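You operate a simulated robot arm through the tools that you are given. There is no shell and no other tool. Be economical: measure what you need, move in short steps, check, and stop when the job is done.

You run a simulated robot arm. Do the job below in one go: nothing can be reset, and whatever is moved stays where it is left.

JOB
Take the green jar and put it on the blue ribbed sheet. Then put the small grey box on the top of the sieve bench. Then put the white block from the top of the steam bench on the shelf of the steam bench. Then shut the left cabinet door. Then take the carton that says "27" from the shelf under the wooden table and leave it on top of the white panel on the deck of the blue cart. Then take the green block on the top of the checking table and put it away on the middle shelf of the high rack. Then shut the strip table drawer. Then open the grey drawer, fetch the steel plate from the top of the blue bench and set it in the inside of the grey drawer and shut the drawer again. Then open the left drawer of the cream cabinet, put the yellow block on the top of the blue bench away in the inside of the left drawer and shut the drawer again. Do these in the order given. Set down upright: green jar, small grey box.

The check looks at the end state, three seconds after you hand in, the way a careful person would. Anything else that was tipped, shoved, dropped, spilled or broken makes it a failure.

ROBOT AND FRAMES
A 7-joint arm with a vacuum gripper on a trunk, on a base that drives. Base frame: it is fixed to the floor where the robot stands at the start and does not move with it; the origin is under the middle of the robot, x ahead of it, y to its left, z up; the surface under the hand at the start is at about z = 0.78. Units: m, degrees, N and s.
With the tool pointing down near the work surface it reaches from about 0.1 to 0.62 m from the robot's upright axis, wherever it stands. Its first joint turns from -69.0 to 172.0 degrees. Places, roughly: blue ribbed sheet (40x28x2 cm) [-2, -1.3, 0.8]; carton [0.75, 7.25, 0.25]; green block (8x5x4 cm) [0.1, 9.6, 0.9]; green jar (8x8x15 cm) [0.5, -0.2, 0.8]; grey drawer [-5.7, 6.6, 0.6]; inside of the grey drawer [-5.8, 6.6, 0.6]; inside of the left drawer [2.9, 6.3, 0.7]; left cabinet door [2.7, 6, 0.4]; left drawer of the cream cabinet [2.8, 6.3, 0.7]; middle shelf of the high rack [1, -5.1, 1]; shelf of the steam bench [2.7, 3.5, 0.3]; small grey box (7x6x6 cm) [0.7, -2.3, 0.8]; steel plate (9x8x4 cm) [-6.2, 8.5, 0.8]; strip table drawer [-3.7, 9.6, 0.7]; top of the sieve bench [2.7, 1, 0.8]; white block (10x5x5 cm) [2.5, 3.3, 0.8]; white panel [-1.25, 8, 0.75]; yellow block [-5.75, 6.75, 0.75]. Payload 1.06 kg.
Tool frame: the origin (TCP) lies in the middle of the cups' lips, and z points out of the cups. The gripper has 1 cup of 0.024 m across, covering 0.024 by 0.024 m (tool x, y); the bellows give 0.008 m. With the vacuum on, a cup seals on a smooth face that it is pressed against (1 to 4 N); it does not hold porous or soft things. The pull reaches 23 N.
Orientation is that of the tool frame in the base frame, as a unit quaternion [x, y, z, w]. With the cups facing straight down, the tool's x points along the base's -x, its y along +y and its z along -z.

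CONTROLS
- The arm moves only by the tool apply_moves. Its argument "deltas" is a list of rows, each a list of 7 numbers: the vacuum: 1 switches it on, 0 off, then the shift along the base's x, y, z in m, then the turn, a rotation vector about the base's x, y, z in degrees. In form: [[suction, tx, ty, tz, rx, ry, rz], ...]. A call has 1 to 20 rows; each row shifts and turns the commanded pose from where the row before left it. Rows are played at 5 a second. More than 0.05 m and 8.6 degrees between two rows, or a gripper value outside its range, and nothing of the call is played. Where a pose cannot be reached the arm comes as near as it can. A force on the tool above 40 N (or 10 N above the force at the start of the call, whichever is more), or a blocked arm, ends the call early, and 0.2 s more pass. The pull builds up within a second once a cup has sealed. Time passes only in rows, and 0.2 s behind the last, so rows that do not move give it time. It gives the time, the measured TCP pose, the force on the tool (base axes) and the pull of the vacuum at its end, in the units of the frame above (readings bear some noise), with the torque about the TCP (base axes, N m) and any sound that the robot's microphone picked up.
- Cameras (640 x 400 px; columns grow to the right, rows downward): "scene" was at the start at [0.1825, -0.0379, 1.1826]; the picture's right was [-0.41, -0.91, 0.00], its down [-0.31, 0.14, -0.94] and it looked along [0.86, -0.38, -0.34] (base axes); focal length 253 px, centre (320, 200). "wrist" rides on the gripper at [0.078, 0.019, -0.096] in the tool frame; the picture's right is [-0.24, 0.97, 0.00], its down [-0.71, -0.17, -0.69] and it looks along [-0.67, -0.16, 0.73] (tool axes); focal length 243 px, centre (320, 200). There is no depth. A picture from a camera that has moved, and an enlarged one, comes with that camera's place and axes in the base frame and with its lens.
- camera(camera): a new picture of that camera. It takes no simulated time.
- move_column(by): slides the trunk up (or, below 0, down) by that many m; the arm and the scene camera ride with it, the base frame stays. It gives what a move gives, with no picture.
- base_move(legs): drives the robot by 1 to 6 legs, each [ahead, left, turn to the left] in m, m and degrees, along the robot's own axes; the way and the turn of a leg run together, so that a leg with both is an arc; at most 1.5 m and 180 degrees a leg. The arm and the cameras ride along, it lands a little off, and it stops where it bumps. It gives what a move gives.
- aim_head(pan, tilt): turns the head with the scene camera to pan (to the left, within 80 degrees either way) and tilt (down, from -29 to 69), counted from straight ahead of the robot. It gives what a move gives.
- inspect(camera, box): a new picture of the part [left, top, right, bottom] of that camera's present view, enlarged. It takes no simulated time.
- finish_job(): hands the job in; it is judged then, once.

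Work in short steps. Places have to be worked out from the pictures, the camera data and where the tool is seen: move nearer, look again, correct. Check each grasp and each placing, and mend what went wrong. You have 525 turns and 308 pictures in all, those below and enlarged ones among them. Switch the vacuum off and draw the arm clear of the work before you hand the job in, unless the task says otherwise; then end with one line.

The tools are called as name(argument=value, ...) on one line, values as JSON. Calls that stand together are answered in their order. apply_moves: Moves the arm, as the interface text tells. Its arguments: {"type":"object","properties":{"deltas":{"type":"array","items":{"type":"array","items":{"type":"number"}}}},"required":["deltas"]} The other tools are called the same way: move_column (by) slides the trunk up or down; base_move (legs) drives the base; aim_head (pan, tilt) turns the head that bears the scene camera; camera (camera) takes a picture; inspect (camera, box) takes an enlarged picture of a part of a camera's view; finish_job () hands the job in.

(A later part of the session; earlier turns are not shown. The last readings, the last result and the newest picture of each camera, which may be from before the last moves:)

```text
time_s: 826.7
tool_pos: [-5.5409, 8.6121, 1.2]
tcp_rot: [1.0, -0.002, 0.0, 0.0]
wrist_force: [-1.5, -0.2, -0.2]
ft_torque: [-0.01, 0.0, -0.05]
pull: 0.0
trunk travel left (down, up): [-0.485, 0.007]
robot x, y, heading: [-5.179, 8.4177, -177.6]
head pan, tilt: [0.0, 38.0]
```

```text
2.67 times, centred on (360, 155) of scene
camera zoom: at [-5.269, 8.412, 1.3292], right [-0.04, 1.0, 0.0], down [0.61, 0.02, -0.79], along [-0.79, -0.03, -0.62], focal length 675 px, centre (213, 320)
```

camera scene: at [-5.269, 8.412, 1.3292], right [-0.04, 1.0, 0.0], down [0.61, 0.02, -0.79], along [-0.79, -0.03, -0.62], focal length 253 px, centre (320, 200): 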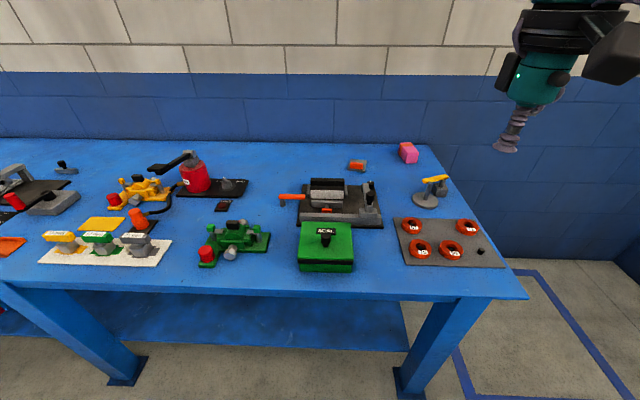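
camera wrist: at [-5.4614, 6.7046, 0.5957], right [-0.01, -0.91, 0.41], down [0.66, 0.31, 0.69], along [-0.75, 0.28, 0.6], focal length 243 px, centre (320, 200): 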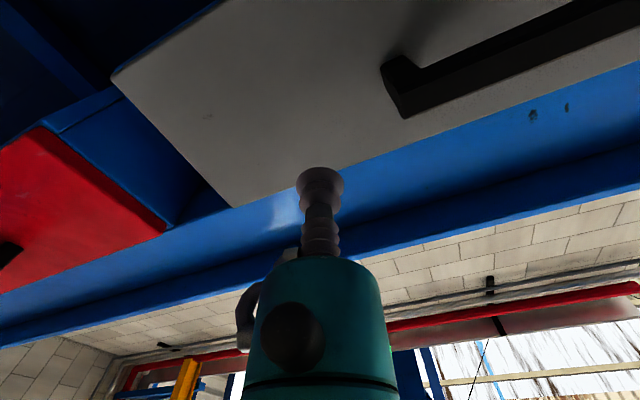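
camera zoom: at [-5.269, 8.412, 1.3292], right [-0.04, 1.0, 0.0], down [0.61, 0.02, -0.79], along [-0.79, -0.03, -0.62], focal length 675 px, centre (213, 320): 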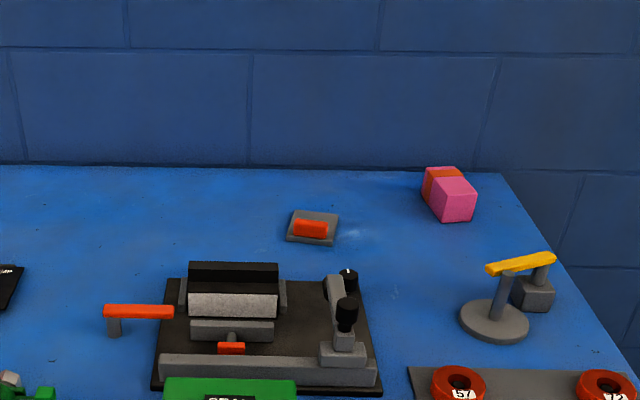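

The steel plate is the grey plate with a red bar at about (-6.19, 8.53), deep on the bench (~0.57 m from the edge). I move as close as possible for a better look.

base_move(legs=[[0.2, 0, -2.4]])

aim_head(pan=10, tilt=40)

camera(camera="scene")

inspect(camera="scene", box=[270, 90, 430, 190])

```text
time_s: 828.4
tool_pos: [-5.7355, 8.6238, 1.1998]
tcp_rot: [1.0, -0.023, 0.0, 0.0]
wrist_force: [-0.4, -0.1, -0.5]
ft_torque: [-0.02, -0.03, 0.01]
pull: 0.0
trunk travel left (down, up): [-0.485, 0.007]
robot x, y, heading: [-5.3761, 8.4115, 180.0]
head pan, tilt: [0.0, 38.0]
```

```text
time_s: 829.1
tool_pos: [-5.7334, 8.6248, 1.2001]
tcp_rot: [1.0, -0.022, 0.0, 0.0]
wrist_force: [1.0, -0.3, -0.4]
ft_torque: [-0.04, -0.02, -0.02]
pull: 0.1
trunk travel left (down, up): [-0.485, 0.007]
robot x, y, heading: [-5.3745, 8.4088, 179.8]
head pan, tilt: [10.0, 40.0]
```

```text
144 pictures are left
camera scene: at [-5.4678, 8.3983, 1.3262], right [-0.17, 0.99, 0.0], down [0.63, 0.11, -0.77], along [-0.76, -0.13, -0.64], focal length 253 px, centre (320, 200)
```

scene: 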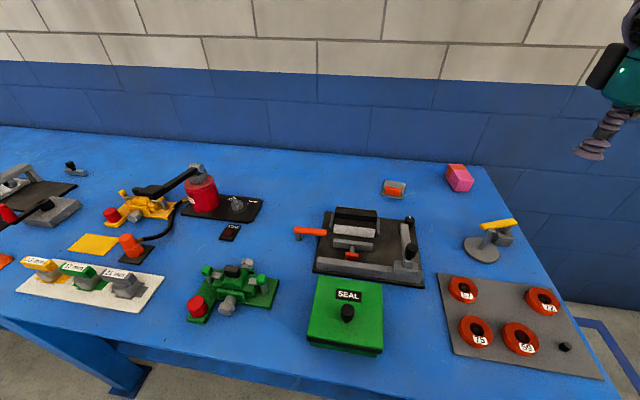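

```text
4.00 times, centred on (350, 140) of scene
camera zoom: at [-5.4678, 8.3983, 1.3262], right [-0.17, 0.99, 0.0], down [0.63, 0.11, -0.77], along [-0.76, -0.13, -0.64], focal length 1012 px, centre (200, 440)
```

zoom: 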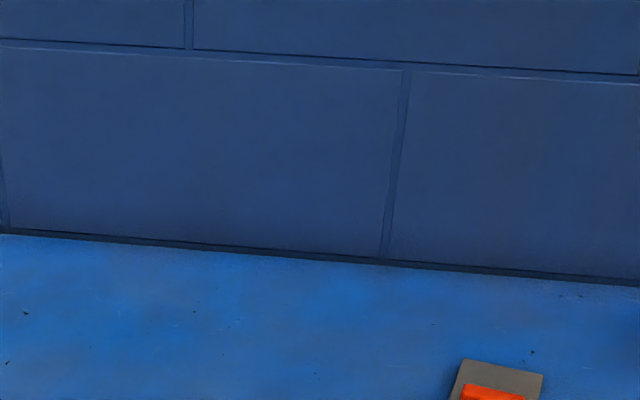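

inspect(camera="scene", box=[340, 160, 440, 220])

```text
6.40 times, centred on (390, 190) of scene
camera zoom: at [-5.4678, 8.3983, 1.3262], right [-0.17, 0.99, 0.0], down [0.63, 0.11, -0.77], along [-0.76, -0.13, -0.64], focal length 1619 px, centre (-128, 264)
```

zoom: 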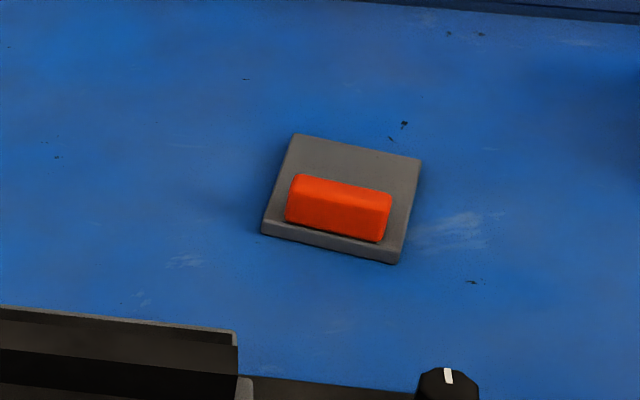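

inspect(camera="scene", box=[375, 176, 411, 206])

```text
13.33 times, centred on (393, 191) of scene
camera zoom: at [-5.4678, 8.3983, 1.3262], right [-0.17, 0.99, 0.0], down [0.63, 0.11, -0.77], along [-0.76, -0.13, -0.64], focal length 3374 px, centre (-653, 320)
```

zoom: 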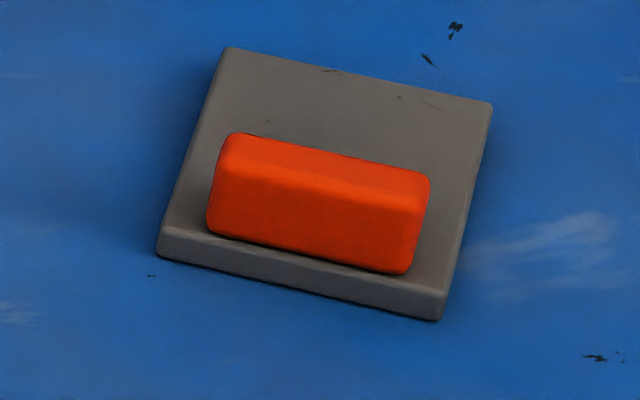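

The plate's centre (-6.21, 8.534) is out of reach from the east (needs 0.8 m), and from the north my elbow (always on my right) would hit the west wall. I'll see whether I can swing the elbow to another posture: back into the aisle first and look at the arm.

base_move(legs=[[-0.42, 0, 0]])

move_column(by=-0.16)

aim_head(pan=-50, tilt=0)

camera(camera="scene")

```text
time_s: 831.6
tool_pos: [-5.3133, 8.6232, 1.2003]
tcp_rot: [1.0, -0.029, -0.001, 0.0]
wrist_force: [0.5, -0.2, -0.2]
ft_torque: [-0.02, -0.01, 0.03]
pull: 0.0
trunk travel left (down, up): [-0.485, 0.007]
robot x, y, heading: [-4.9574, 8.4078, 178.8]
head pan, tilt: [10.0, 40.0]
```

```text
time_s: 833.5
tool_pos: [-5.3142, 8.6237, 1.0394]
tcp_rot: [1.0, -0.028, 0.0, -0.001]
wrist_force: [0.2, 0.2, -1.2]
ft_torque: [0.05, 0.02, 0.04]
pull: 0.0
trunk travel left (down, up): [-0.325, 0.167]
robot x, y, heading: [-4.9569, 8.4048, 179.0]
head pan, tilt: [10.0, 40.0]
```

```text
time_s: 834.8
tool_pos: [-5.3138, 8.624, 1.0401]
tcp_rot: [1.0, -0.029, 0.0, 0.0]
wrist_force: [0.4, 0.5, 0.4]
ft_torque: [0.0, 0.02, -0.01]
pull: 0.0
trunk travel left (down, up): [-0.325, 0.167]
robot x, y, heading: [-4.9549, 8.4085, 178.8]
head pan, tilt: [-50.0, 0.0]
```

```text
140 pictures are left
camera scene: at [-5.1096, 8.4792, 1.2144], right [0.78, 0.63, 0.0], down [0.0, 0.0, -1.0], along [-0.63, 0.78, 0.0], focal length 253 px, centre (320, 200)
```

scene: 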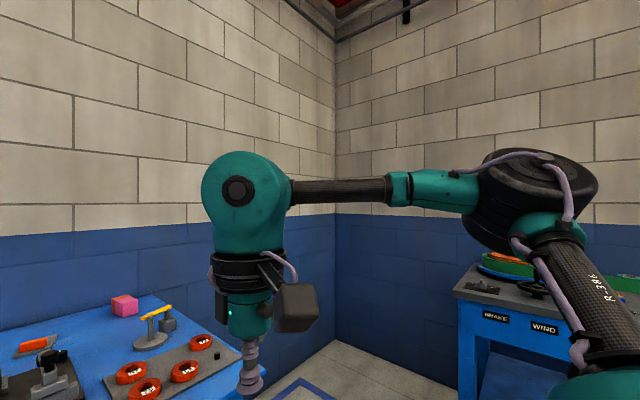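

The elbow sits to the right, S–E az ≈ -62° and arm not stretched: real reach ahead of the right shoulder may exceed 0.62. I test how far the vertical tool extends straight ahead at y≈8.68.

apply_moves(deltas=[[0, -0.03, 0.02, -0.02, 0, 0, 0], [0, -0.03, 0.02, -0.02, 0, 0, 0], [0, -0.04, 0.01, 0, 0, 0, 0], [0, -0.04, 0.01, 0, 0, 0, 0], [0, -0.04, 0, 0, 0, 0, 0], [0, -0.04, 0, 0, 0, 0, 0], [0, -0.04, 0, 0, 0, 0, 0], [0, -0.04, 0, 0, 0, 0, 0], [0, -0.04, 0, 0, 0, 0, 0], [0, -0.04, 0, 0, 0, 0, 0], [0, 0, 0, 0, 0, 0, 0]])

camera(camera="scene")

```text
time_s: 837.2
tool_pos: [-5.5346, 8.682, 1.0005]
tcp_rot: [1.0, -0.029, 0.0, 0.001]
wrist_force: [0.3, 0.2, 0.0]
ft_torque: [0.02, 0.0, 0.03]
pull: 0.1
out of reach, approached as far as the arm can: row 7, 8, 9, 10
trunk travel left (down, up): [-0.325, 0.167]
robot x, y, heading: [-4.9589, 8.405, 179.2]
head pan, tilt: [-50.0, 0.0]
```

```text
139 pictures are left
camera scene: at [-5.1096, 8.4792, 1.2144], right [0.78, 0.63, 0.0], down [0.0, 0.0, -1.0], along [-0.63, 0.78, 0.0], focal length 253 px, centre (320, 200)
```

scene: 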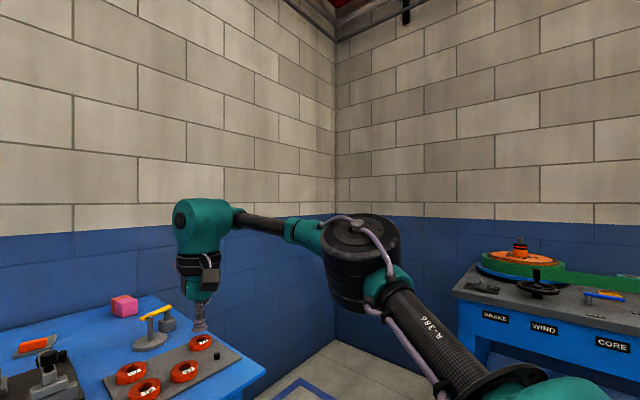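

apply_moves(deltas=[[0, 0, 0, -0.04, 0, 0, 0], [0, 0, 0, -0.04, 0, 0, 0], [0, -0.03, 0, 0, 0, 0, 0], [0, -0.03, 0, 0, 0, 0, 0], [0, -0.03, 0, 0, 0, 0, 0], [0, 0, 0, 0, 0, 0, 0]])

```text
time_s: 838.6
tool_pos: [-5.5619, 8.6956, 0.9156]
tcp_rot: [1.0, -0.029, 0.0, -0.001]
wrist_force: [1.0, 0.9, 0.1]
ft_torque: [0.0, 0.0, -0.02]
pull: 0.0
out of reach, approached as far as the arm can: row 3, 4, 5
trunk travel left (down, up): [-0.325, 0.167]
robot x, y, heading: [-4.9622, 8.4069, 179.1]
head pan, tilt: [-50.0, 0.0]
```

Max is about 0.60 ahead — not enough. I'll try to swivel the elbow upward: bring the tool back in and roll it to point right, then look at the elbow.

apply_moves(deltas=[[0, 0.03, -0.01, 0.04, 0, 0, 0], [0, 0.04, -0.01, 0.02, 0, 0, 0], [0, 0.04, -0.01, 0.02, 0, 0, 0], [0, 0.04, -0.01, 0.02, 0, 0, 0], [0, 0, 0, 0, 8, 0, 0], [0, 0, 0, 0, 8, 0, 0], [0, 0, 0, 0, 8, 0, 0], [0, 0, 0, 0, 8, 0, 0], [0, 0, 0, 0, 8, 0, 0], [0, 0, 0, 0, 8, 0, 0], [0, 0, 0, 0, 8, 0, 0], [0, 0, 0, 0, 8, 0, 0]])

camera(camera="scene")

```text
refused: row 1 steps farther than a row can; nothing moved
```

```text
138 pictures are left
camera scene: at [-5.1097, 8.4793, 1.2144], right [0.78, 0.63, 0.0], down [0.0, 0.0, -1.0], along [-0.63, 0.78, 0.0], focal length 253 px, centre (320, 200)
```

scene: 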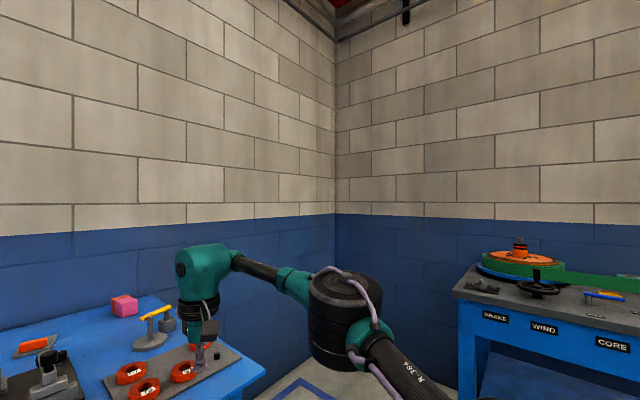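

apply_moves(deltas=[[0, 0, 0, 0.04, 0, 0, 0], [0, 0.02, -0.01, 0.03, 0, 0, 0], [0, 0.04, -0.01, 0.02, 0, 0, 0], [0, 0.04, -0.01, 0.02, 0, 0, 0], [0, 0.04, 0, 0, 8, 0, 0], [0, 0, 0, 0, 8, 0, 0], [0, 0, 0, 0, 8, 0, 0], [0, 0, 0, 0, 8, 0, 0], [0, 0, 0, 0, 8, 0, 0], [0, 0, 0, 0, 8, 0, 0], [0, 0, 0, 0, 8, 0, 0], [0, 0, 0, 0, 8, 0, 0]])

camera(camera="scene")

```text
time_s: 841.2
tool_pos: [-5.3939, 8.7322, 1.005]
tcp_rot: [0.847, -0.024, -0.018, -0.53]
wrist_force: [-0.1, 0.8, 1.1]
ft_torque: [0.04, 0.02, -0.02]
pull: 0.1
out of reach, approached as far as the arm can: row 1, 10, 11, 12
trunk travel left (down, up): [-0.325, 0.167]
robot x, y, heading: [-4.9587, 8.407, 179.0]
head pan, tilt: [-50.0, 0.0]
```

```text
137 pictures are left
camera scene: at [-5.1095, 8.4793, 1.2144], right [0.78, 0.63, 0.0], down [0.0, 0.0, -1.0], along [-0.63, 0.78, 0.0], focal length 253 px, centre (320, 200)
```

scene: 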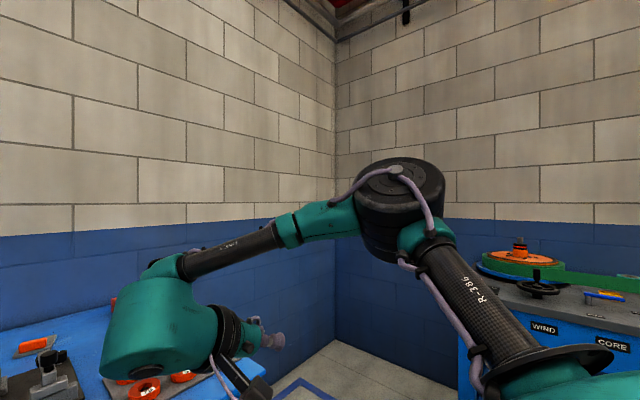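

Rolling doesn't flip it. I undo the roll and test instead a pose farther to my right (fwd 0.49, right 0.44) to see where the elbow goes.

apply_moves(deltas=[[0, 0, 0, 0, -8, 0, 0], [0, 0, 0, 0, -8, 0, 0], [0, 0, 0, 0, -8, 0, 0], [0, 0, 0, 0, -8, 0, 0], [0, 0, 0, 0, -8, 0, 0], [0, 0, 0, 0, -8, 0, 0], [0, 0, 0, 0, -8, 0, 0], [0, 0, 0, 0, -8, 0, 0], [0, -0.015, 0.03, 0, 0, 0, 0], [0, -0.015, 0.03, 0, 0, 0, 0], [0, -0.015, 0.03, -0.02, 0, 0, 0], [0, -0.015, 0.03, -0.02, 0, 0, 0], [0, 0, 0, 0, 0, 0, 0]])

camera(camera="scene")

```text
time_s: 844.0
tool_pos: [-5.4305, 8.8058, 0.9953]
tcp_rot: [1.0, -0.03, 0.0, 0.0]
wrist_force: [-0.3, -0.5, 0.7]
ft_torque: [-0.02, 0.02, 0.02]
pull: 0.1
out of reach, approached as far as the arm can: row 11, 12
trunk travel left (down, up): [-0.325, 0.167]
robot x, y, heading: [-4.954, 8.4059, 178.9]
head pan, tilt: [-50.0, 0.0]
```

```text
136 pictures are left
camera scene: at [-5.1094, 8.479, 1.2144], right [0.78, 0.63, 0.0], down [0.0, 0.0, -1.0], along [-0.63, 0.78, 0.0], focal length 253 px, centre (320, 200)
```

scene: 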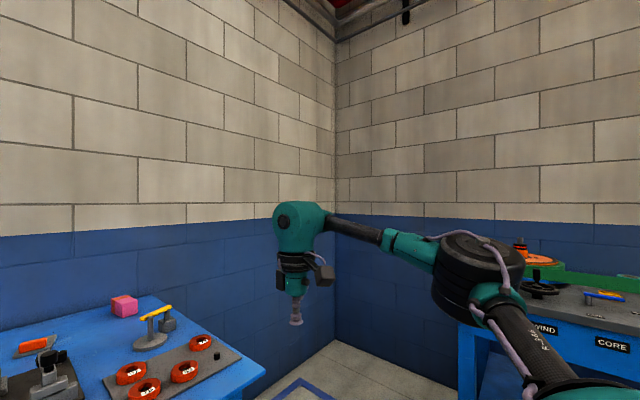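

Elbow always ends ~0.6 m to my right. I'll try a stand at the bench's north end facing south, at about (-5.8, 9.1), and see how near the arm gets before the wall. First retract and drive there.

apply_moves(deltas=[[0, 0.02, -0.04, 0.01, 0, 0, 0], [0, 0.02, -0.04, 0.01, 0, 0, 0], [0, 0.02, -0.04, 0.01, 0, 0, 0], [0, 0.02, -0.04, 0.01, 0, 0, 0], [0, 0.02, -0.03, 0.01, 0, 0, 0]])

base_move(legs=[[-0.1, -0.75, 0], [0, 0, 91], [0, -0.5, 0]])

aim_head(pan=-25, tilt=30)

camera(camera="scene")

```text
time_s: 845.2
tool_pos: [-5.3307, 8.6165, 1.0469]
tcp_rot: [1.0, -0.029, 0.0, -0.001]
wrist_force: [1.1, -0.5, -0.1]
ft_torque: [-0.01, -0.01, -0.04]
pull: 0.0
trunk travel left (down, up): [-0.325, 0.167]
robot x, y, heading: [-4.957, 8.406, 179.1]
head pan, tilt: [-50.0, 0.0]
```

```text
time_s: 860.5
tool_pos: [-5.5518, 8.7237, 1.047]
tcp_rot: [0.708, 0.706, 0.0, 0.0]
wrist_force: [-1.0, 0.2, -0.3]
ft_torque: [-0.01, 0.01, 0.01]
pull: 0.0
trunk travel left (down, up): [-0.325, 0.167]
robot x, y, heading: [-5.366, 9.1071, -87.6]
head pan, tilt: [-50.0, 0.0]
```

```text
time_s: 861.5
tool_pos: [-5.5531, 8.7246, 1.0481]
tcp_rot: [0.706, 0.708, 0.0, 0.0]
wrist_force: [1.1, -0.3, -0.4]
ft_torque: [0.01, 0.03, 0.03]
pull: 0.0
trunk travel left (down, up): [-0.325, 0.167]
robot x, y, heading: [-5.3639, 9.1076, -87.8]
head pan, tilt: [-25.0, 30.0]
```

```text
135 pictures are left
camera scene: at [-5.3946, 8.9295, 1.1661], right [-0.92, 0.39, 0.0], down [0.19, 0.46, -0.87], along [-0.33, -0.8, -0.5], focal length 253 px, centre (320, 200)
```

scene: 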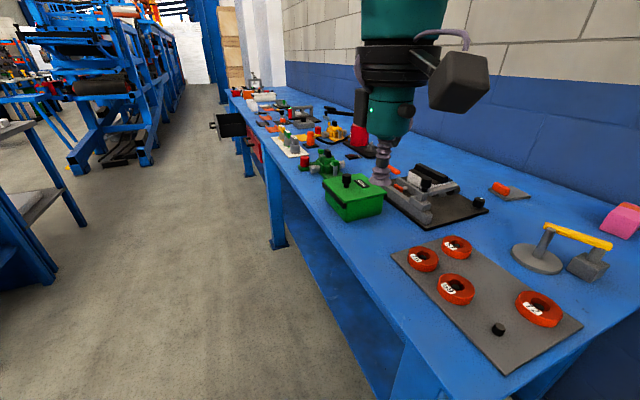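

I slide west 0.36 m, then extend toward the plate at height and look at the elbow.

base_move(legs=[[0, -0.36, 0]])

aim_head(pan=-60, tilt=10)

apply_moves(deltas=[[0, -0.03, -0.02, 0, 0, 0, 0], [0, -0.03, -0.02, 0, 0, 0, 0], [0, -0.03, -0.02, 0, 0, 0, 0], [0, -0.03, -0.02, -0.01, 0, 0, 0], [0, 0, 0, 0, 0, 0, 0]])

camera(camera="scene")

```text
time_s: 865.1
tool_pos: [-5.9052, 8.7109, 1.0473]
tcp_rot: [0.707, 0.707, -0.001, -0.002]
wrist_force: [-0.6, -0.5, 0.0]
ft_torque: [0.01, 0.01, 0.03]
pull: 0.1
trunk travel left (down, up): [-0.325, 0.167]
robot x, y, heading: [-5.7174, 9.0978, -88.0]
head pan, tilt: [-25.0, 30.0]
```

```text
time_s: 866.1
tool_pos: [-5.905, 8.709, 1.0464]
tcp_rot: [0.707, 0.707, -0.001, -0.001]
wrist_force: [-0.4, 0.6, 0.7]
ft_torque: [0.0, 0.0, 0.0]
pull: 0.1
trunk travel left (down, up): [-0.325, 0.167]
robot x, y, heading: [-5.7178, 9.0948, -87.7]
head pan, tilt: [-60.0, 10.0]
```

```text
time_s: 867.3
tool_pos: [-6.0247, 8.6275, 1.0369]
tcp_rot: [0.707, 0.707, 0.0, -0.001]
wrist_force: [0.2, 0.0, -0.1]
ft_torque: [0.0, 0.0, 0.0]
pull: 0.1
trunk travel left (down, up): [-0.325, 0.167]
robot x, y, heading: [-5.7183, 9.0957, -88.0]
head pan, tilt: [-60.0, 10.0]
```

```text
134 pictures are left
camera scene: at [-5.7905, 8.9492, 1.1984], right [-0.53, 0.85, 0.0], down [0.15, 0.09, -0.98], along [-0.83, -0.53, -0.17], focal length 253 px, centre (320, 200)
```

scene: 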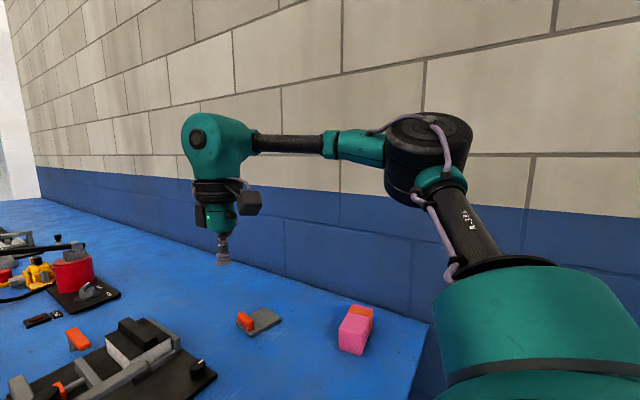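

Elbow about 5 cm from the wall still. I extend further toward the plate in small steps and watch.

apply_moves(deltas=[[0, -0.02, -0.03, -0.02, 0, 0, 0], [0, -0.02, -0.03, -0.02, 0, 0, 0], [0, -0.02, -0.03, -0.02, 0, 0, 0], [0, -0.02, 0, 0, 0, 0, 0], [0, 0, 0, 0, 0, 0, 0]])

camera(camera="scene")

```text
time_s: 868.5
tool_pos: [-6.0726, 8.5759, 0.9948]
tcp_rot: [0.706, 0.708, 0.001, -0.001]
wrist_force: [-0.6, 0.4, 0.1]
ft_torque: [-0.02, -0.01, -0.02]
pull: 0.1
out of reach, approached as far as the arm can: row 3, 4
trunk travel left (down, up): [-0.325, 0.167]
robot x, y, heading: [-5.7197, 9.0936, -88.0]
head pan, tilt: [-60.0, 10.0]
```

```text
133 pictures are left
camera scene: at [-5.7908, 8.9492, 1.1984], right [-0.53, 0.85, 0.0], down [0.15, 0.09, -0.98], along [-0.83, -0.53, -0.17], focal length 253 px, centre (320, 200)
```

scene: 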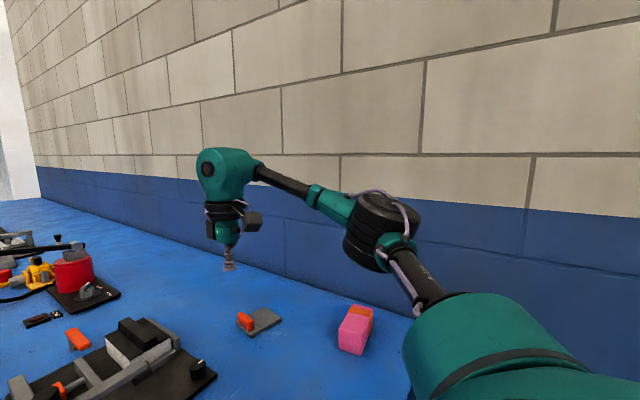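

apply_moves(deltas=[[0, 0, 0, -0.04, 0, 0, 0], [0, 0, 0, -0.04, 0, 0, 0], [0, -0.02, -0.02, 0, 0, 0, 0], [0, -0.02, -0.02, 0, 0, 0, 0], [0, -0.02, -0.02, 0, 0, 0, 0], [0, 0, 0, 0, 0, 0, 0]])

camera(camera="scene")

```text
time_s: 869.9
tool_pos: [-6.0808, 8.5688, 0.9104]
tcp_rot: [0.708, 0.707, -0.001, -0.001]
wrist_force: [0.1, -0.6, -0.1]
ft_torque: [-0.01, -0.02, -0.02]
pull: 0.1
out of reach, approached as far as the arm can: row 3, 4, 5
trunk travel left (down, up): [-0.325, 0.167]
robot x, y, heading: [-5.716, 9.0968, -88.1]
head pan, tilt: [-60.0, 10.0]
```

```text
132 pictures are left
camera scene: at [-5.7906, 8.9492, 1.1984], right [-0.53, 0.85, 0.0], down [0.15, 0.09, -0.98], along [-0.83, -0.53, -0.17], focal length 253 px, centre (320, 200)
```

scene: 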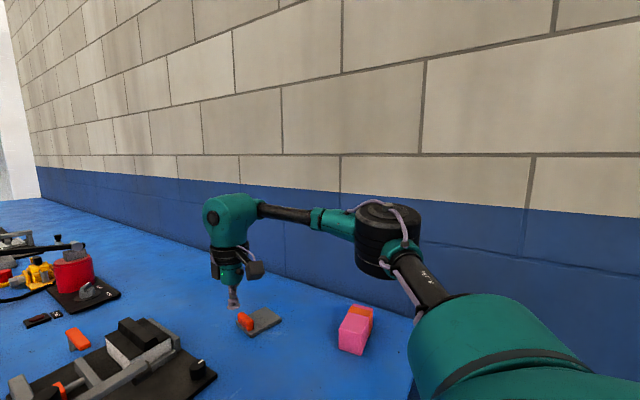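

Vertical reach from here ends at r≈0.645, 13 cm short. But with the tool tilted 45° toward the southwest the tip can get behind the plate's red bar, so I can nudge the plate itself to a reachable spot (about (-6.12, 8.65)). I tilt the tool.

apply_moves(deltas=[[0, 0.0, 0.0, 0.02, 0, 0, 0], [0, -0.0158, -0.0158, 0.0093, -5.3, 5.3, 0], [0, -0.0158, -0.0158, 0.0093, -5.3, 5.3, 0], [0, -0.0158, -0.0158, 0.0093, -5.3, 5.3, 0], [0, -0.0158, -0.0158, 0.0093, -5.3, 5.3, 0], [0, -0.0158, -0.0158, 0.0093, -5.3, 5.3, 0], [0, -0.0158, -0.0158, 0.0093, -5.3, 5.3, 0], [0, 0, 0, 0, 0, 0, 0]])

aim_head(pan=-45, tilt=20)

camera(camera="scene")

camera(camera="wrist")

```text
time_s: 871.7
tool_pos: [-6.1868, 8.5126, 0.9781]
tcp_rot: [0.681, 0.655, -0.327, 0.009]
wrist_force: [-0.7, -0.5, 0.8]
ft_torque: [0.0, 0.0, 0.0]
pull: 0.0
out of reach, approached as far as the arm can: row 2, 3
trunk travel left (down, up): [-0.325, 0.167]
robot x, y, heading: [-5.7183, 9.0947, -87.5]
head pan, tilt: [-60.0, 10.0]
```

```text
time_s: 872.5
tool_pos: [-6.1859, 8.5124, 0.9793]
tcp_rot: [0.681, 0.655, -0.326, 0.01]
wrist_force: [-0.9, -0.3, 0.0]
ft_torque: [-0.01, -0.01, 0.02]
pull: 0.0
trunk travel left (down, up): [-0.325, 0.167]
robot x, y, heading: [-5.7178, 9.0967, -87.7]
head pan, tilt: [-45.0, 20.0]
```

```text
131 pictures are left
camera scene: at [-5.7752, 8.9305, 1.1822], right [-0.73, 0.68, 0.0], down [0.23, 0.25, -0.94], along [-0.64, -0.69, -0.34], focal length 253 px, centre (320, 200)
```

scene: 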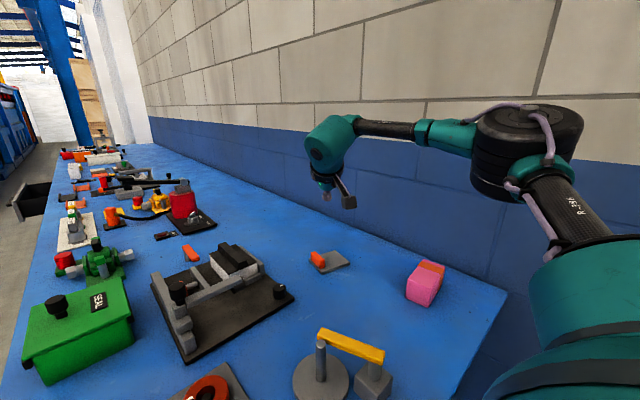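

```text
130 pictures are left
camera wrist: at [-6.1333, 8.6214, 1.0101], right [0.89, -0.35, -0.3], down [0.19, -0.3, 0.93], along [-0.41, -0.89, -0.2], focal length 243 px, centre (320, 200)
```

wrist: 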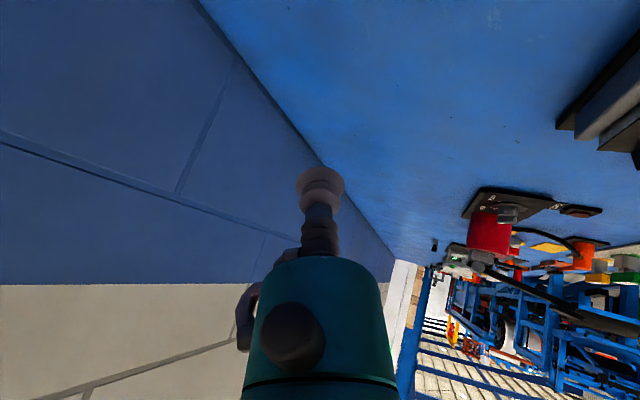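

The tip now hovers over the plate. I enlarge the plate to get its exact corners.

inspect(camera="scene", box=[290, 230, 370, 290])

```text
6.67 times, centred on (330, 260) of scene
camera zoom: at [-5.7752, 8.9305, 1.1822], right [-0.73, 0.68, 0.0], down [0.23, 0.25, -0.94], along [-0.64, -0.69, -0.34], focal length 1687 px, centre (253, -200)
```

zoom: 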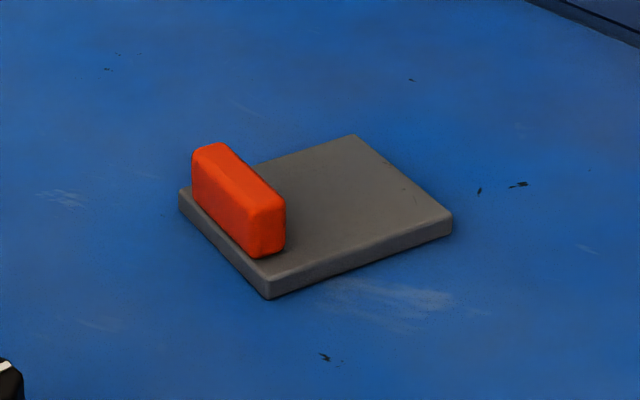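

Plate: centre about (-6.197, 8.52), x -6.24..-6.15, y 8.475..8.555, bar along its east side. Plan: push its south edge north ~0.13 m, then pull the bar east ~0.07 m. I move the base 4 cm closer and bring the tip to the south of the plate, still high.

base_move(legs=[[0.04, 0, 0]])

apply_moves(deltas=[[0, -0.005, -0.015, -0.04, 0, 0, 0], [0, -0.005, -0.015, -0.04, 0, 0, 0], [0, 0, -0.01, -0.04, 0, 0, 0], [0, 0, 0, 0, 0, 0, 0]])

inspect(camera="scene", box=[270, 170, 430, 290])

```text
time_s: 873.4
tool_pos: [-6.1849, 8.498, 0.9775]
tcp_rot: [0.68, 0.656, -0.326, 0.008]
wrist_force: [-0.3, -0.1, 0.3]
ft_torque: [0.01, 0.02, 0.01]
pull: 0.1
trunk travel left (down, up): [-0.325, 0.167]
robot x, y, heading: [-5.7157, 9.0814, -87.6]
head pan, tilt: [-45.0, 20.0]
stopped in leg 1: the robot was blocked; the commanded pose is now the measured one
```

```text
time_s: 874.4
tool_pos: [-6.1965, 8.4553, 0.8558]
tcp_rot: [0.681, 0.656, -0.326, 0.008]
wrist_force: [0.1, 0.9, -1.0]
ft_torque: [0.0, 0.0, 0.01]
pull: 0.0
trunk travel left (down, up): [-0.325, 0.167]
robot x, y, heading: [-5.718, 9.082, -87.7]
head pan, tilt: [-45.0, 20.0]
```

```text
3.33 times, centred on (350, 230) of scene
camera zoom: at [-5.7745, 8.9154, 1.1821], right [-0.73, 0.68, 0.0], down [0.23, 0.25, -0.94], along [-0.64, -0.69, -0.34], focal length 843 px, centre (220, 100)
```

zoom: 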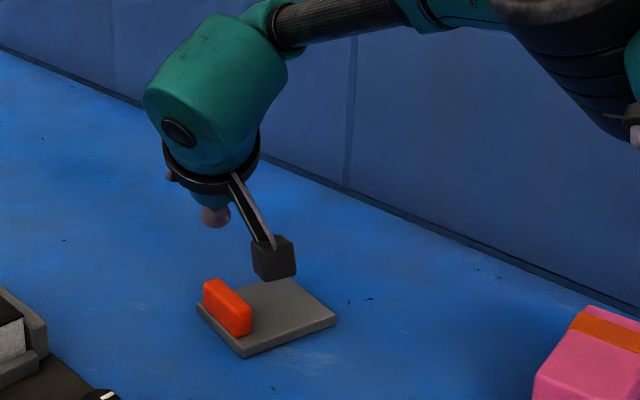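

The wrist camera would hit the bar when lowering. I raise again and spin the tool 180° about its own axis so the camera is on the upper side.

apply_moves(deltas=[[0, 0, 0, 0.04, 0, 0, 0], [0, 0, 0.02, 0.04, 0, 0, 0], [0, 0, 0.02, 0.04, 0, 0, 0], [0, 0, 0, 0, -3.45, -3.53, -6.29], [0, 0, 0, 0, -3.45, -3.53, -6.29], [0, 0, 0, 0, -3.45, -3.53, -6.29], [0, 0, 0, 0, -3.45, -3.53, -6.29], [0, 0, 0, 0, -3.45, -3.53, -6.29], [0, 0, 0, 0, -3.45, -3.53, -6.29], [0, 0, 0, 0, -3.45, -3.53, -6.29], [0, 0, 0, 0, -3.45, -3.53, -6.29], [0, 0, 0, 0, -3.45, -3.53, -6.29], [0, 0, 0, 0, -3.45, -3.53, -6.29], [0, 0, 0, 0, -3.45, -3.53, -6.29]])

apply_moves(deltas=[[0, 0, 0, 0, -3.45, -3.53, -6.29], [0, 0, 0, 0, -3.45, -3.53, -6.29], [0, 0, 0, 0, -3.45, -3.53, -6.29], [0, 0, 0, 0, -3.45, -3.53, -6.29], [0, 0, 0, 0, -3.45, -3.53, -6.29], [0, 0, 0, 0, -3.45, -3.53, -6.29], [0, 0, 0, 0, -3.45, -3.53, -6.29], [0, 0, 0, 0, -3.45, -3.53, -6.29], [0, 0, 0, 0, -3.45, -3.53, -6.29], [0, 0, 0, 0, -3.45, -3.53, -6.29], [0, 0, 0, 0, -3.45, -3.53, -6.29]])

camera(camera="scene")

```text
time_s: 877.4
tool_pos: [-6.1942, 8.4973, 0.9767]
tcp_rot: [0.945, -0.001, -0.228, 0.233]
wrist_force: [-0.4, 0.1, 0.1]
ft_torque: [0.0, -0.03, 0.01]
pull: 0.1
trunk travel left (down, up): [-0.325, 0.167]
robot x, y, heading: [-5.7187, 9.0814, -87.6]
head pan, tilt: [-45.0, 20.0]
```

```text
time_s: 879.8
tool_pos: [-6.1941, 8.4969, 0.9764]
tcp_rot: [0.679, -0.657, 0.0, 0.327]
wrist_force: [-0.5, -0.2, -0.3]
ft_torque: [0.02, -0.05, 0.01]
pull: 0.0
trunk travel left (down, up): [-0.325, 0.167]
robot x, y, heading: [-5.7173, 9.0827, -87.5]
head pan, tilt: [-45.0, 20.0]
```

```text
127 pictures are left
camera scene: at [-5.7745, 8.9155, 1.1821], right [-0.73, 0.68, 0.0], down [0.23, 0.25, -0.94], along [-0.64, -0.69, -0.34], focal length 253 px, centre (320, 200)
```

scene: 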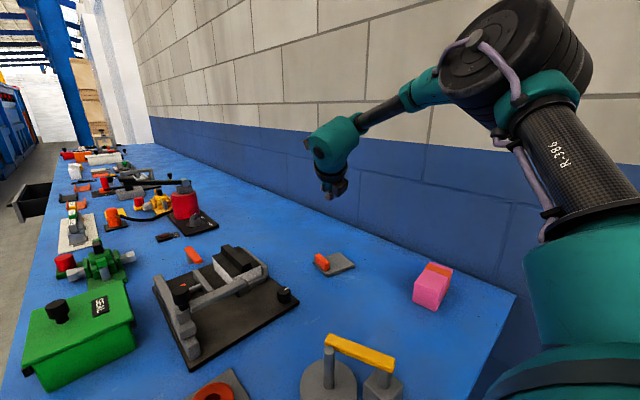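

Interesting: in this spin the elbow sits much higher. I test un-tilting to vertical toward the plate centre with this spin.

apply_moves(deltas=[[0, 0, 0.01, 0, 5.3, -5.3, 0], [0, 0, 0.01, 0, 5.3, -5.3, 0], [0, 0, 0, 0, 5.3, -5.3, 0], [0, 0, 0, 0, 5.3, -5.3, 0], [0, 0, 0, 0, 5.3, -5.3, 0], [0, 0, 0, -0.03, 0, 0, 0], [0, 0, 0, 0, 0, 0, 0]])

camera(camera="scene")

```text
time_s: 881.4
tool_pos: [-6.1975, 8.5193, 0.9456]
tcp_rot: [0.719, -0.695, 0.004, 0.005]
wrist_force: [0.6, -0.3, -0.2]
ft_torque: [-0.01, -0.01, 0.01]
pull: 0.0
trunk travel left (down, up): [-0.325, 0.167]
robot x, y, heading: [-5.7198, 9.083, -87.6]
head pan, tilt: [-45.0, 20.0]
```

```text
126 pictures are left
camera scene: at [-5.7745, 8.9155, 1.1821], right [-0.73, 0.68, 0.0], down [0.23, 0.25, -0.94], along [-0.64, -0.69, -0.34], focal length 253 px, centre (320, 200)
```

scene: 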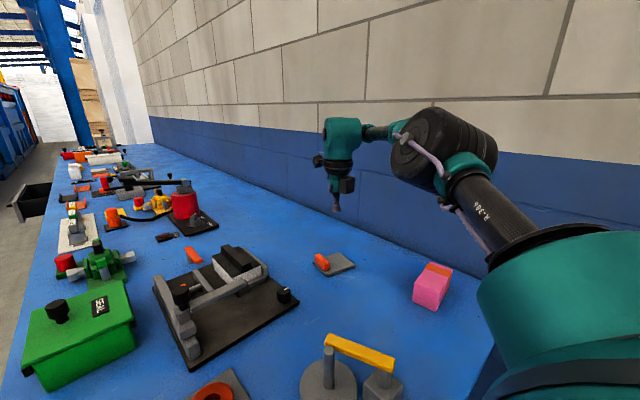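

Excellent — with the spun wrist the vertical tool reaches the plate directly. I check alignment.

inspect(camera="scene", box=[280, 110, 380, 290])

camera(camera="wrist")

```text
2.22 times, centred on (330, 200) of scene
camera zoom: at [-5.7745, 8.9155, 1.1821], right [-0.73, 0.68, 0.0], down [0.23, 0.25, -0.94], along [-0.64, -0.69, -0.34], focal length 562 px, centre (298, 200)
```

zoom: 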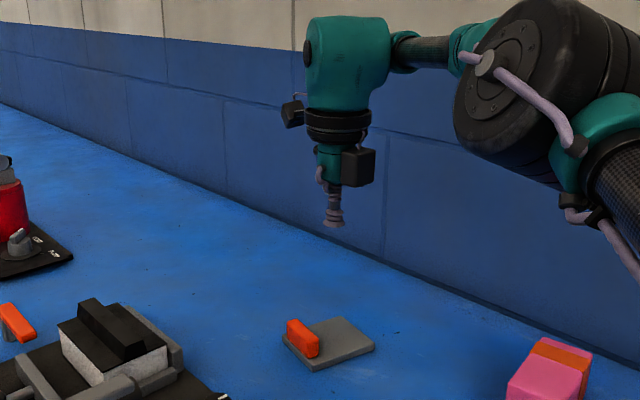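

```text
124 pictures are left
camera wrist: at [-6.213, 8.4416, 1.0432], right [-0.98, 0.2, 0.0], down [0.15, 0.72, 0.67], along [0.14, 0.66, -0.74], focal length 243 px, centre (320, 200)
```

wrist: 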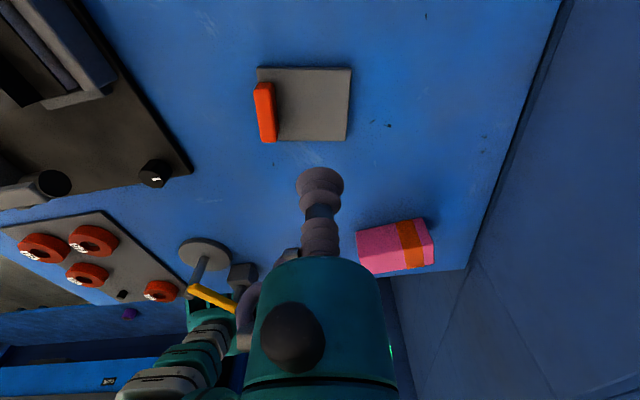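

Triangulated: plate centre (-6.178, 8.530), top z≈0.804, bar on its east edge. I align and descend.

apply_moves(deltas=[[0, 0.02, 0.011, -0.03, 0, 0, 0], [0, 0, 0, -0.04, 0, 0, 0], [0, 0, 0, -0.035, 0, 0, 0], [0, 0, 0, 0, 0, 0, 0]])

camera(camera="wrist")

inspect(camera="scene", box=[280, 170, 380, 290])

```text
time_s: 882.4
tool_pos: [-6.1737, 8.5284, 0.8418]
tcp_rot: [0.719, -0.695, 0.005, 0.006]
wrist_force: [0.5, 0.2, 0.4]
ft_torque: [0.01, -0.01, 0.0]
pull: 0.1
trunk travel left (down, up): [-0.325, 0.167]
robot x, y, heading: [-5.7129, 9.0805, -87.9]
head pan, tilt: [-45.0, 20.0]
```

```text
123 pictures are left
camera wrist: at [-6.1903, 8.4524, 0.9406], right [-0.98, 0.2, 0.0], down [0.15, 0.72, 0.67], along [0.14, 0.66, -0.74], focal length 243 px, centre (320, 200)
```

wrist: 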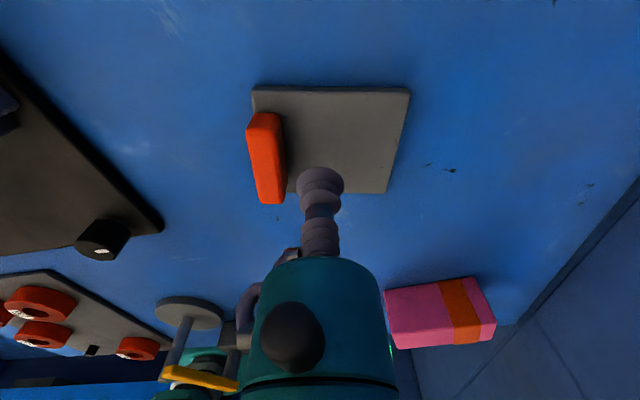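

```text
3.33 times, centred on (330, 230) of scene
camera zoom: at [-5.7745, 8.9155, 1.1821], right [-0.73, 0.68, 0.0], down [0.23, 0.25, -0.94], along [-0.64, -0.69, -0.34], focal length 843 px, centre (287, 100)
```

zoom: 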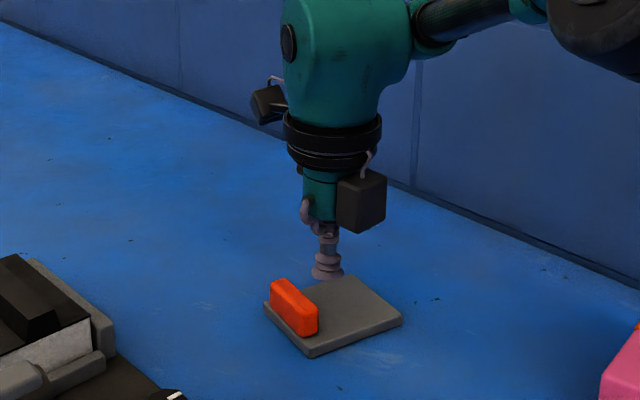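

The landing point is on the flat area ~2 cm from the bar. I descend with vacuum.

apply_moves(deltas=[[1, -0.002, 0, -0.02, 0, 0, 0], [1, 0, 0, -0.01, 0, 0, 0], [1, 0, 0, -0.006, 0, 0, 0], [1, 0, 0, -0.004, 0, 0, 0], [1, 0, 0, 0, 0, 0, 0]])

```text
time_s: 883.6
tool_pos: [-6.1752, 8.5293, 0.8058]
tcp_rot: [0.718, -0.696, 0.007, 0.009]
wrist_force: [-1.6, -1.7, 18.2]
ft_torque: [0.09, -0.02, -0.02]
pull: 22.4
trunk travel left (down, up): [-0.325, 0.167]
robot x, y, heading: [-5.7146, 9.0811, -87.9]
head pan, tilt: [-45.0, 20.0]
```

Sealed. I lift slowly straight up.

apply_moves(deltas=[[1, 0, 0, 0.008, 0, 0, 0], [1, 0, 0, 0.015, 0, 0, 0], [1, 0, 0, 0.025, 0, 0, 0], [1, 0, 0, 0.03, 0, 0, 0], [1, 0, 0, 0.03, 0, 0, 0], [1, 0, 0, 0.03, 0, 0, 0], [1, 0, 0, 0, 0, 0, 0]])

camera(camera="scene")

```text
time_s: 885.2
tool_pos: [-6.1812, 8.5286, 0.9396]
tcp_rot: [0.719, -0.695, 0.004, 0.005]
wrist_force: [-0.3, -0.1, -3.9]
ft_torque: [0.01, 0.0, -0.01]
pull: 22.5
trunk travel left (down, up): [-0.325, 0.167]
robot x, y, heading: [-5.7152, 9.0805, -87.7]
head pan, tilt: [-45.0, 20.0]
```

```text
121 pictures are left
camera scene: at [-5.7747, 8.9152, 1.182], right [-0.73, 0.68, 0.0], down [0.23, 0.25, -0.94], along [-0.64, -0.69, -0.34], focal length 253 px, centre (320, 200)
```

scene: 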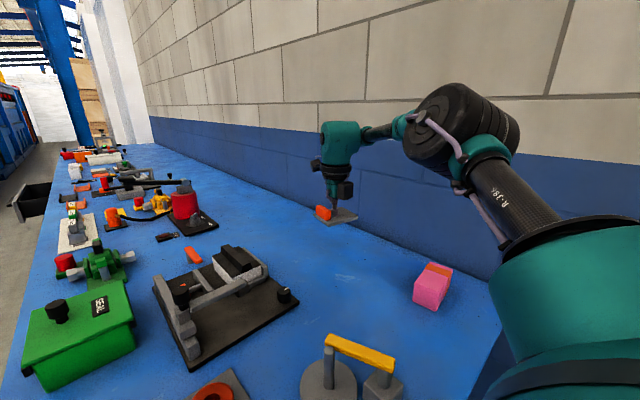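

Plate held. I raise it to ~1.06 and draw it in, then back away from the bench.

apply_moves(deltas=[[1, 0, 0, 0.04, 0, 0, 0], [1, 0, 0.01, 0.04, 0, 0, 0], [1, 0.03, 0.02, 0.03, 0, 0, 0], [1, 0.03, 0.03, 0, 0, 0, 0], [1, 0.03, 0.03, 0, 0, 0, 0], [1, 0.03, 0.03, 0, 0, 0, 0], [1, 0.03, 0.03, 0, 0, 0, 0], [1, 0, 0, 0, 0, 0, 0]])

base_move(legs=[[-0.1, 0, 0], [0, 0.78, 0]])

camera(camera="scene")

```text
time_s: 887.0
tool_pos: [-6.029, 8.679, 1.0484]
tcp_rot: [0.719, -0.695, 0.005, 0.006]
wrist_force: [0.0, -0.1, -3.6]
ft_torque: [0.01, 0.01, -0.03]
pull: 23.4
trunk travel left (down, up): [-0.325, 0.167]
robot x, y, heading: [-5.7173, 9.0785, -87.5]
head pan, tilt: [-45.0, 20.0]
```

```text
time_s: 894.9
tool_pos: [-5.268, 8.8097, 1.0491]
tcp_rot: [0.714, -0.7, 0.005, 0.006]
wrist_force: [0.0, 0.7, -4.1]
ft_torque: [0.01, 0.01, 0.03]
pull: 22.8
trunk travel left (down, up): [-0.325, 0.167]
robot x, y, heading: [-4.952, 9.2062, -88.3]
head pan, tilt: [-45.0, 20.0]
```

```text
120 pictures are left
camera scene: at [-5.01, 9.0433, 1.1821], right [-0.73, 0.69, 0.0], down [0.24, 0.25, -0.94], along [-0.65, -0.68, -0.34], focal length 253 px, centre (320, 200)
```

scene: 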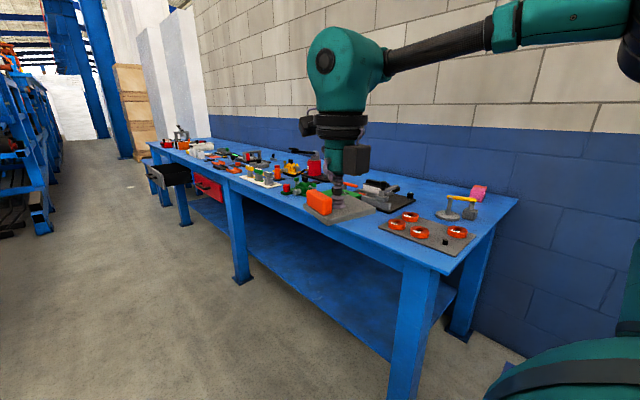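

Now to the open grey drawer: drive south along x≈-4.95 to y≈6.4 and face west.

base_move(legs=[[1.4, 0, 0], [1.4, 0, 0], [0, 0, -91.7]])

aim_head(pan=-10, tilt=45)

camera(camera="scene")

```text
time_s: 912.6
tool_pos: [-5.3134, 6.6992, 1.0488]
tcp_rot: [0.024, 1.0, 0.002, -0.008]
wrist_force: [0.9, -0.1, -4.5]
ft_torque: [0.02, 0.0, -0.01]
pull: 23.0
trunk travel left (down, up): [-0.325, 0.167]
robot x, y, heading: [-4.9358, 6.3527, 177.6]
head pan, tilt: [-45.0, 20.0]
```

```text
time_s: 913.6
tool_pos: [-5.3122, 6.7003, 1.0475]
tcp_rot: [0.024, 1.0, 0.002, -0.007]
wrist_force: [-0.4, 0.2, -3.2]
ft_torque: [0.01, 0.0, 0.0]
pull: 23.0
trunk travel left (down, up): [-0.325, 0.167]
robot x, y, heading: [-4.9392, 6.3538, 177.7]
head pan, tilt: [-10.0, 45.0]
```

```text
119 pictures are left
camera scene: at [-5.1126, 6.3773, 1.1435], right [0.21, 0.98, 0.0], down [0.69, -0.15, -0.71], along [-0.69, 0.15, -0.71], focal length 253 px, centre (320, 200)
```

scene: 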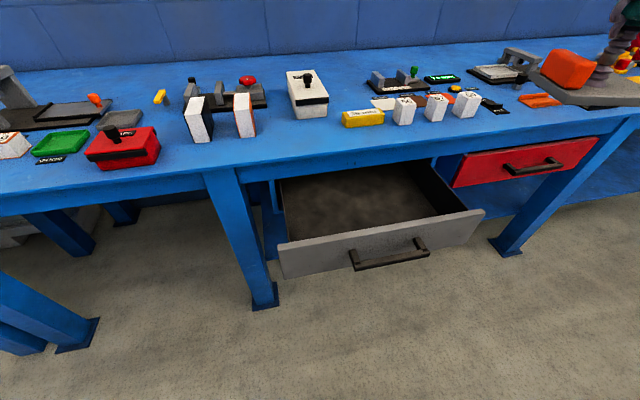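

Drawer interior: x -5.63..-5.44, y 6.37..6.84. I rotate the tool 90° so the wrist camera stays to the side, and move the base 0.12 m forward.

apply_moves(deltas=[[1, 0, 0, 0, 0, 0, 8], [1, 0, 0, 0, 0, 0, 8], [1, 0, 0, 0, 0, 0, 8], [1, 0, 0, 0, 0, 0, 8], [1, 0, 0, 0, 0, 0, 8], [1, 0, 0, 0, 0, 0, 8], [1, 0, 0, 0, 0, 0, 8], [1, 0, 0, 0, 0, 0, 8], [1, 0, 0, 0, 0, 0, 8], [1, 0, 0, 0, 0, 0, 8], [1, 0, 0, 0, 0, 0, 8]])

base_move(legs=[[0.12, 0, 2]])

camera(camera="scene")

```text
time_s: 916.0
tool_pos: [-5.3146, 6.7009, 1.05]
tcp_rot: [-0.678, 0.735, -0.004, -0.007]
wrist_force: [0.0, -0.1, -4.9]
ft_torque: [0.0, 0.0, -0.02]
pull: 23.0
trunk travel left (down, up): [-0.325, 0.167]
robot x, y, heading: [-4.9368, 6.3526, 177.8]
head pan, tilt: [-10.0, 45.0]
```

```text
time_s: 917.2
tool_pos: [-5.448, 6.6904, 1.0489]
tcp_rot: [-0.689, 0.724, -0.005, -0.005]
wrist_force: [-0.9, -0.5, -3.9]
ft_torque: [0.05, 0.01, -0.04]
pull: 22.5
trunk travel left (down, up): [-0.325, 0.167]
robot x, y, heading: [-5.0594, 6.3601, 179.8]
head pan, tilt: [-10.0, 45.0]
```

```text
118 pictures are left
camera scene: at [-5.2361, 6.3743, 1.1433], right [0.18, 0.98, 0.0], down [0.7, -0.13, -0.71], along [-0.69, 0.13, -0.71], focal length 253 px, centre (320, 200)
```

scene: 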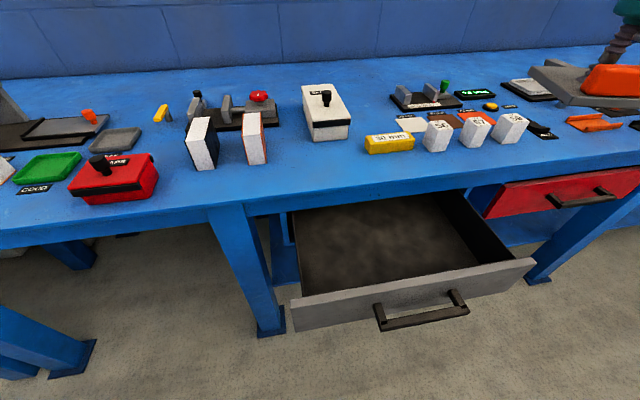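

apply_moves(deltas=[[1, -0.022, -0.023, -0.03, 0, 0, 0], [1, -0.022, -0.023, -0.03, 0, 0, 0], [1, -0.022, -0.022, -0.03, 0, 0, 0], [1, -0.021, -0.022, -0.03, 0, 0, 0], [1, 0, 0, -0.05, 0, 0, 0], [1, 0, 0, -0.05, 0, 0, 0], [1, 0, 0, -0.04, 0, 0, 0], [1, 0, 0, 0, 0, 0, 0]])

camera(camera="scene")

```text
time_s: 919.0
tool_pos: [-5.5334, 6.602, 0.7911]
tcp_rot: [-0.69, 0.724, -0.003, -0.007]
wrist_force: [-1.1, 0.5, -3.4]
ft_torque: [0.04, 0.01, 0.0]
pull: 22.9
trunk travel left (down, up): [-0.325, 0.167]
robot x, y, heading: [-5.0573, 6.3646, 179.6]
head pan, tilt: [-10.0, 45.0]
```

```text
117 pictures are left
camera scene: at [-5.2355, 6.3742, 1.1434], right [0.18, 0.98, 0.0], down [0.7, -0.13, -0.71], along [-0.7, 0.13, -0.71], focal length 253 px, centre (320, 200)
```

scene: 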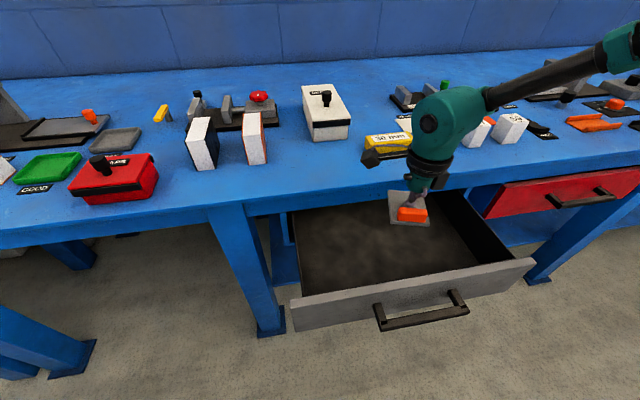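

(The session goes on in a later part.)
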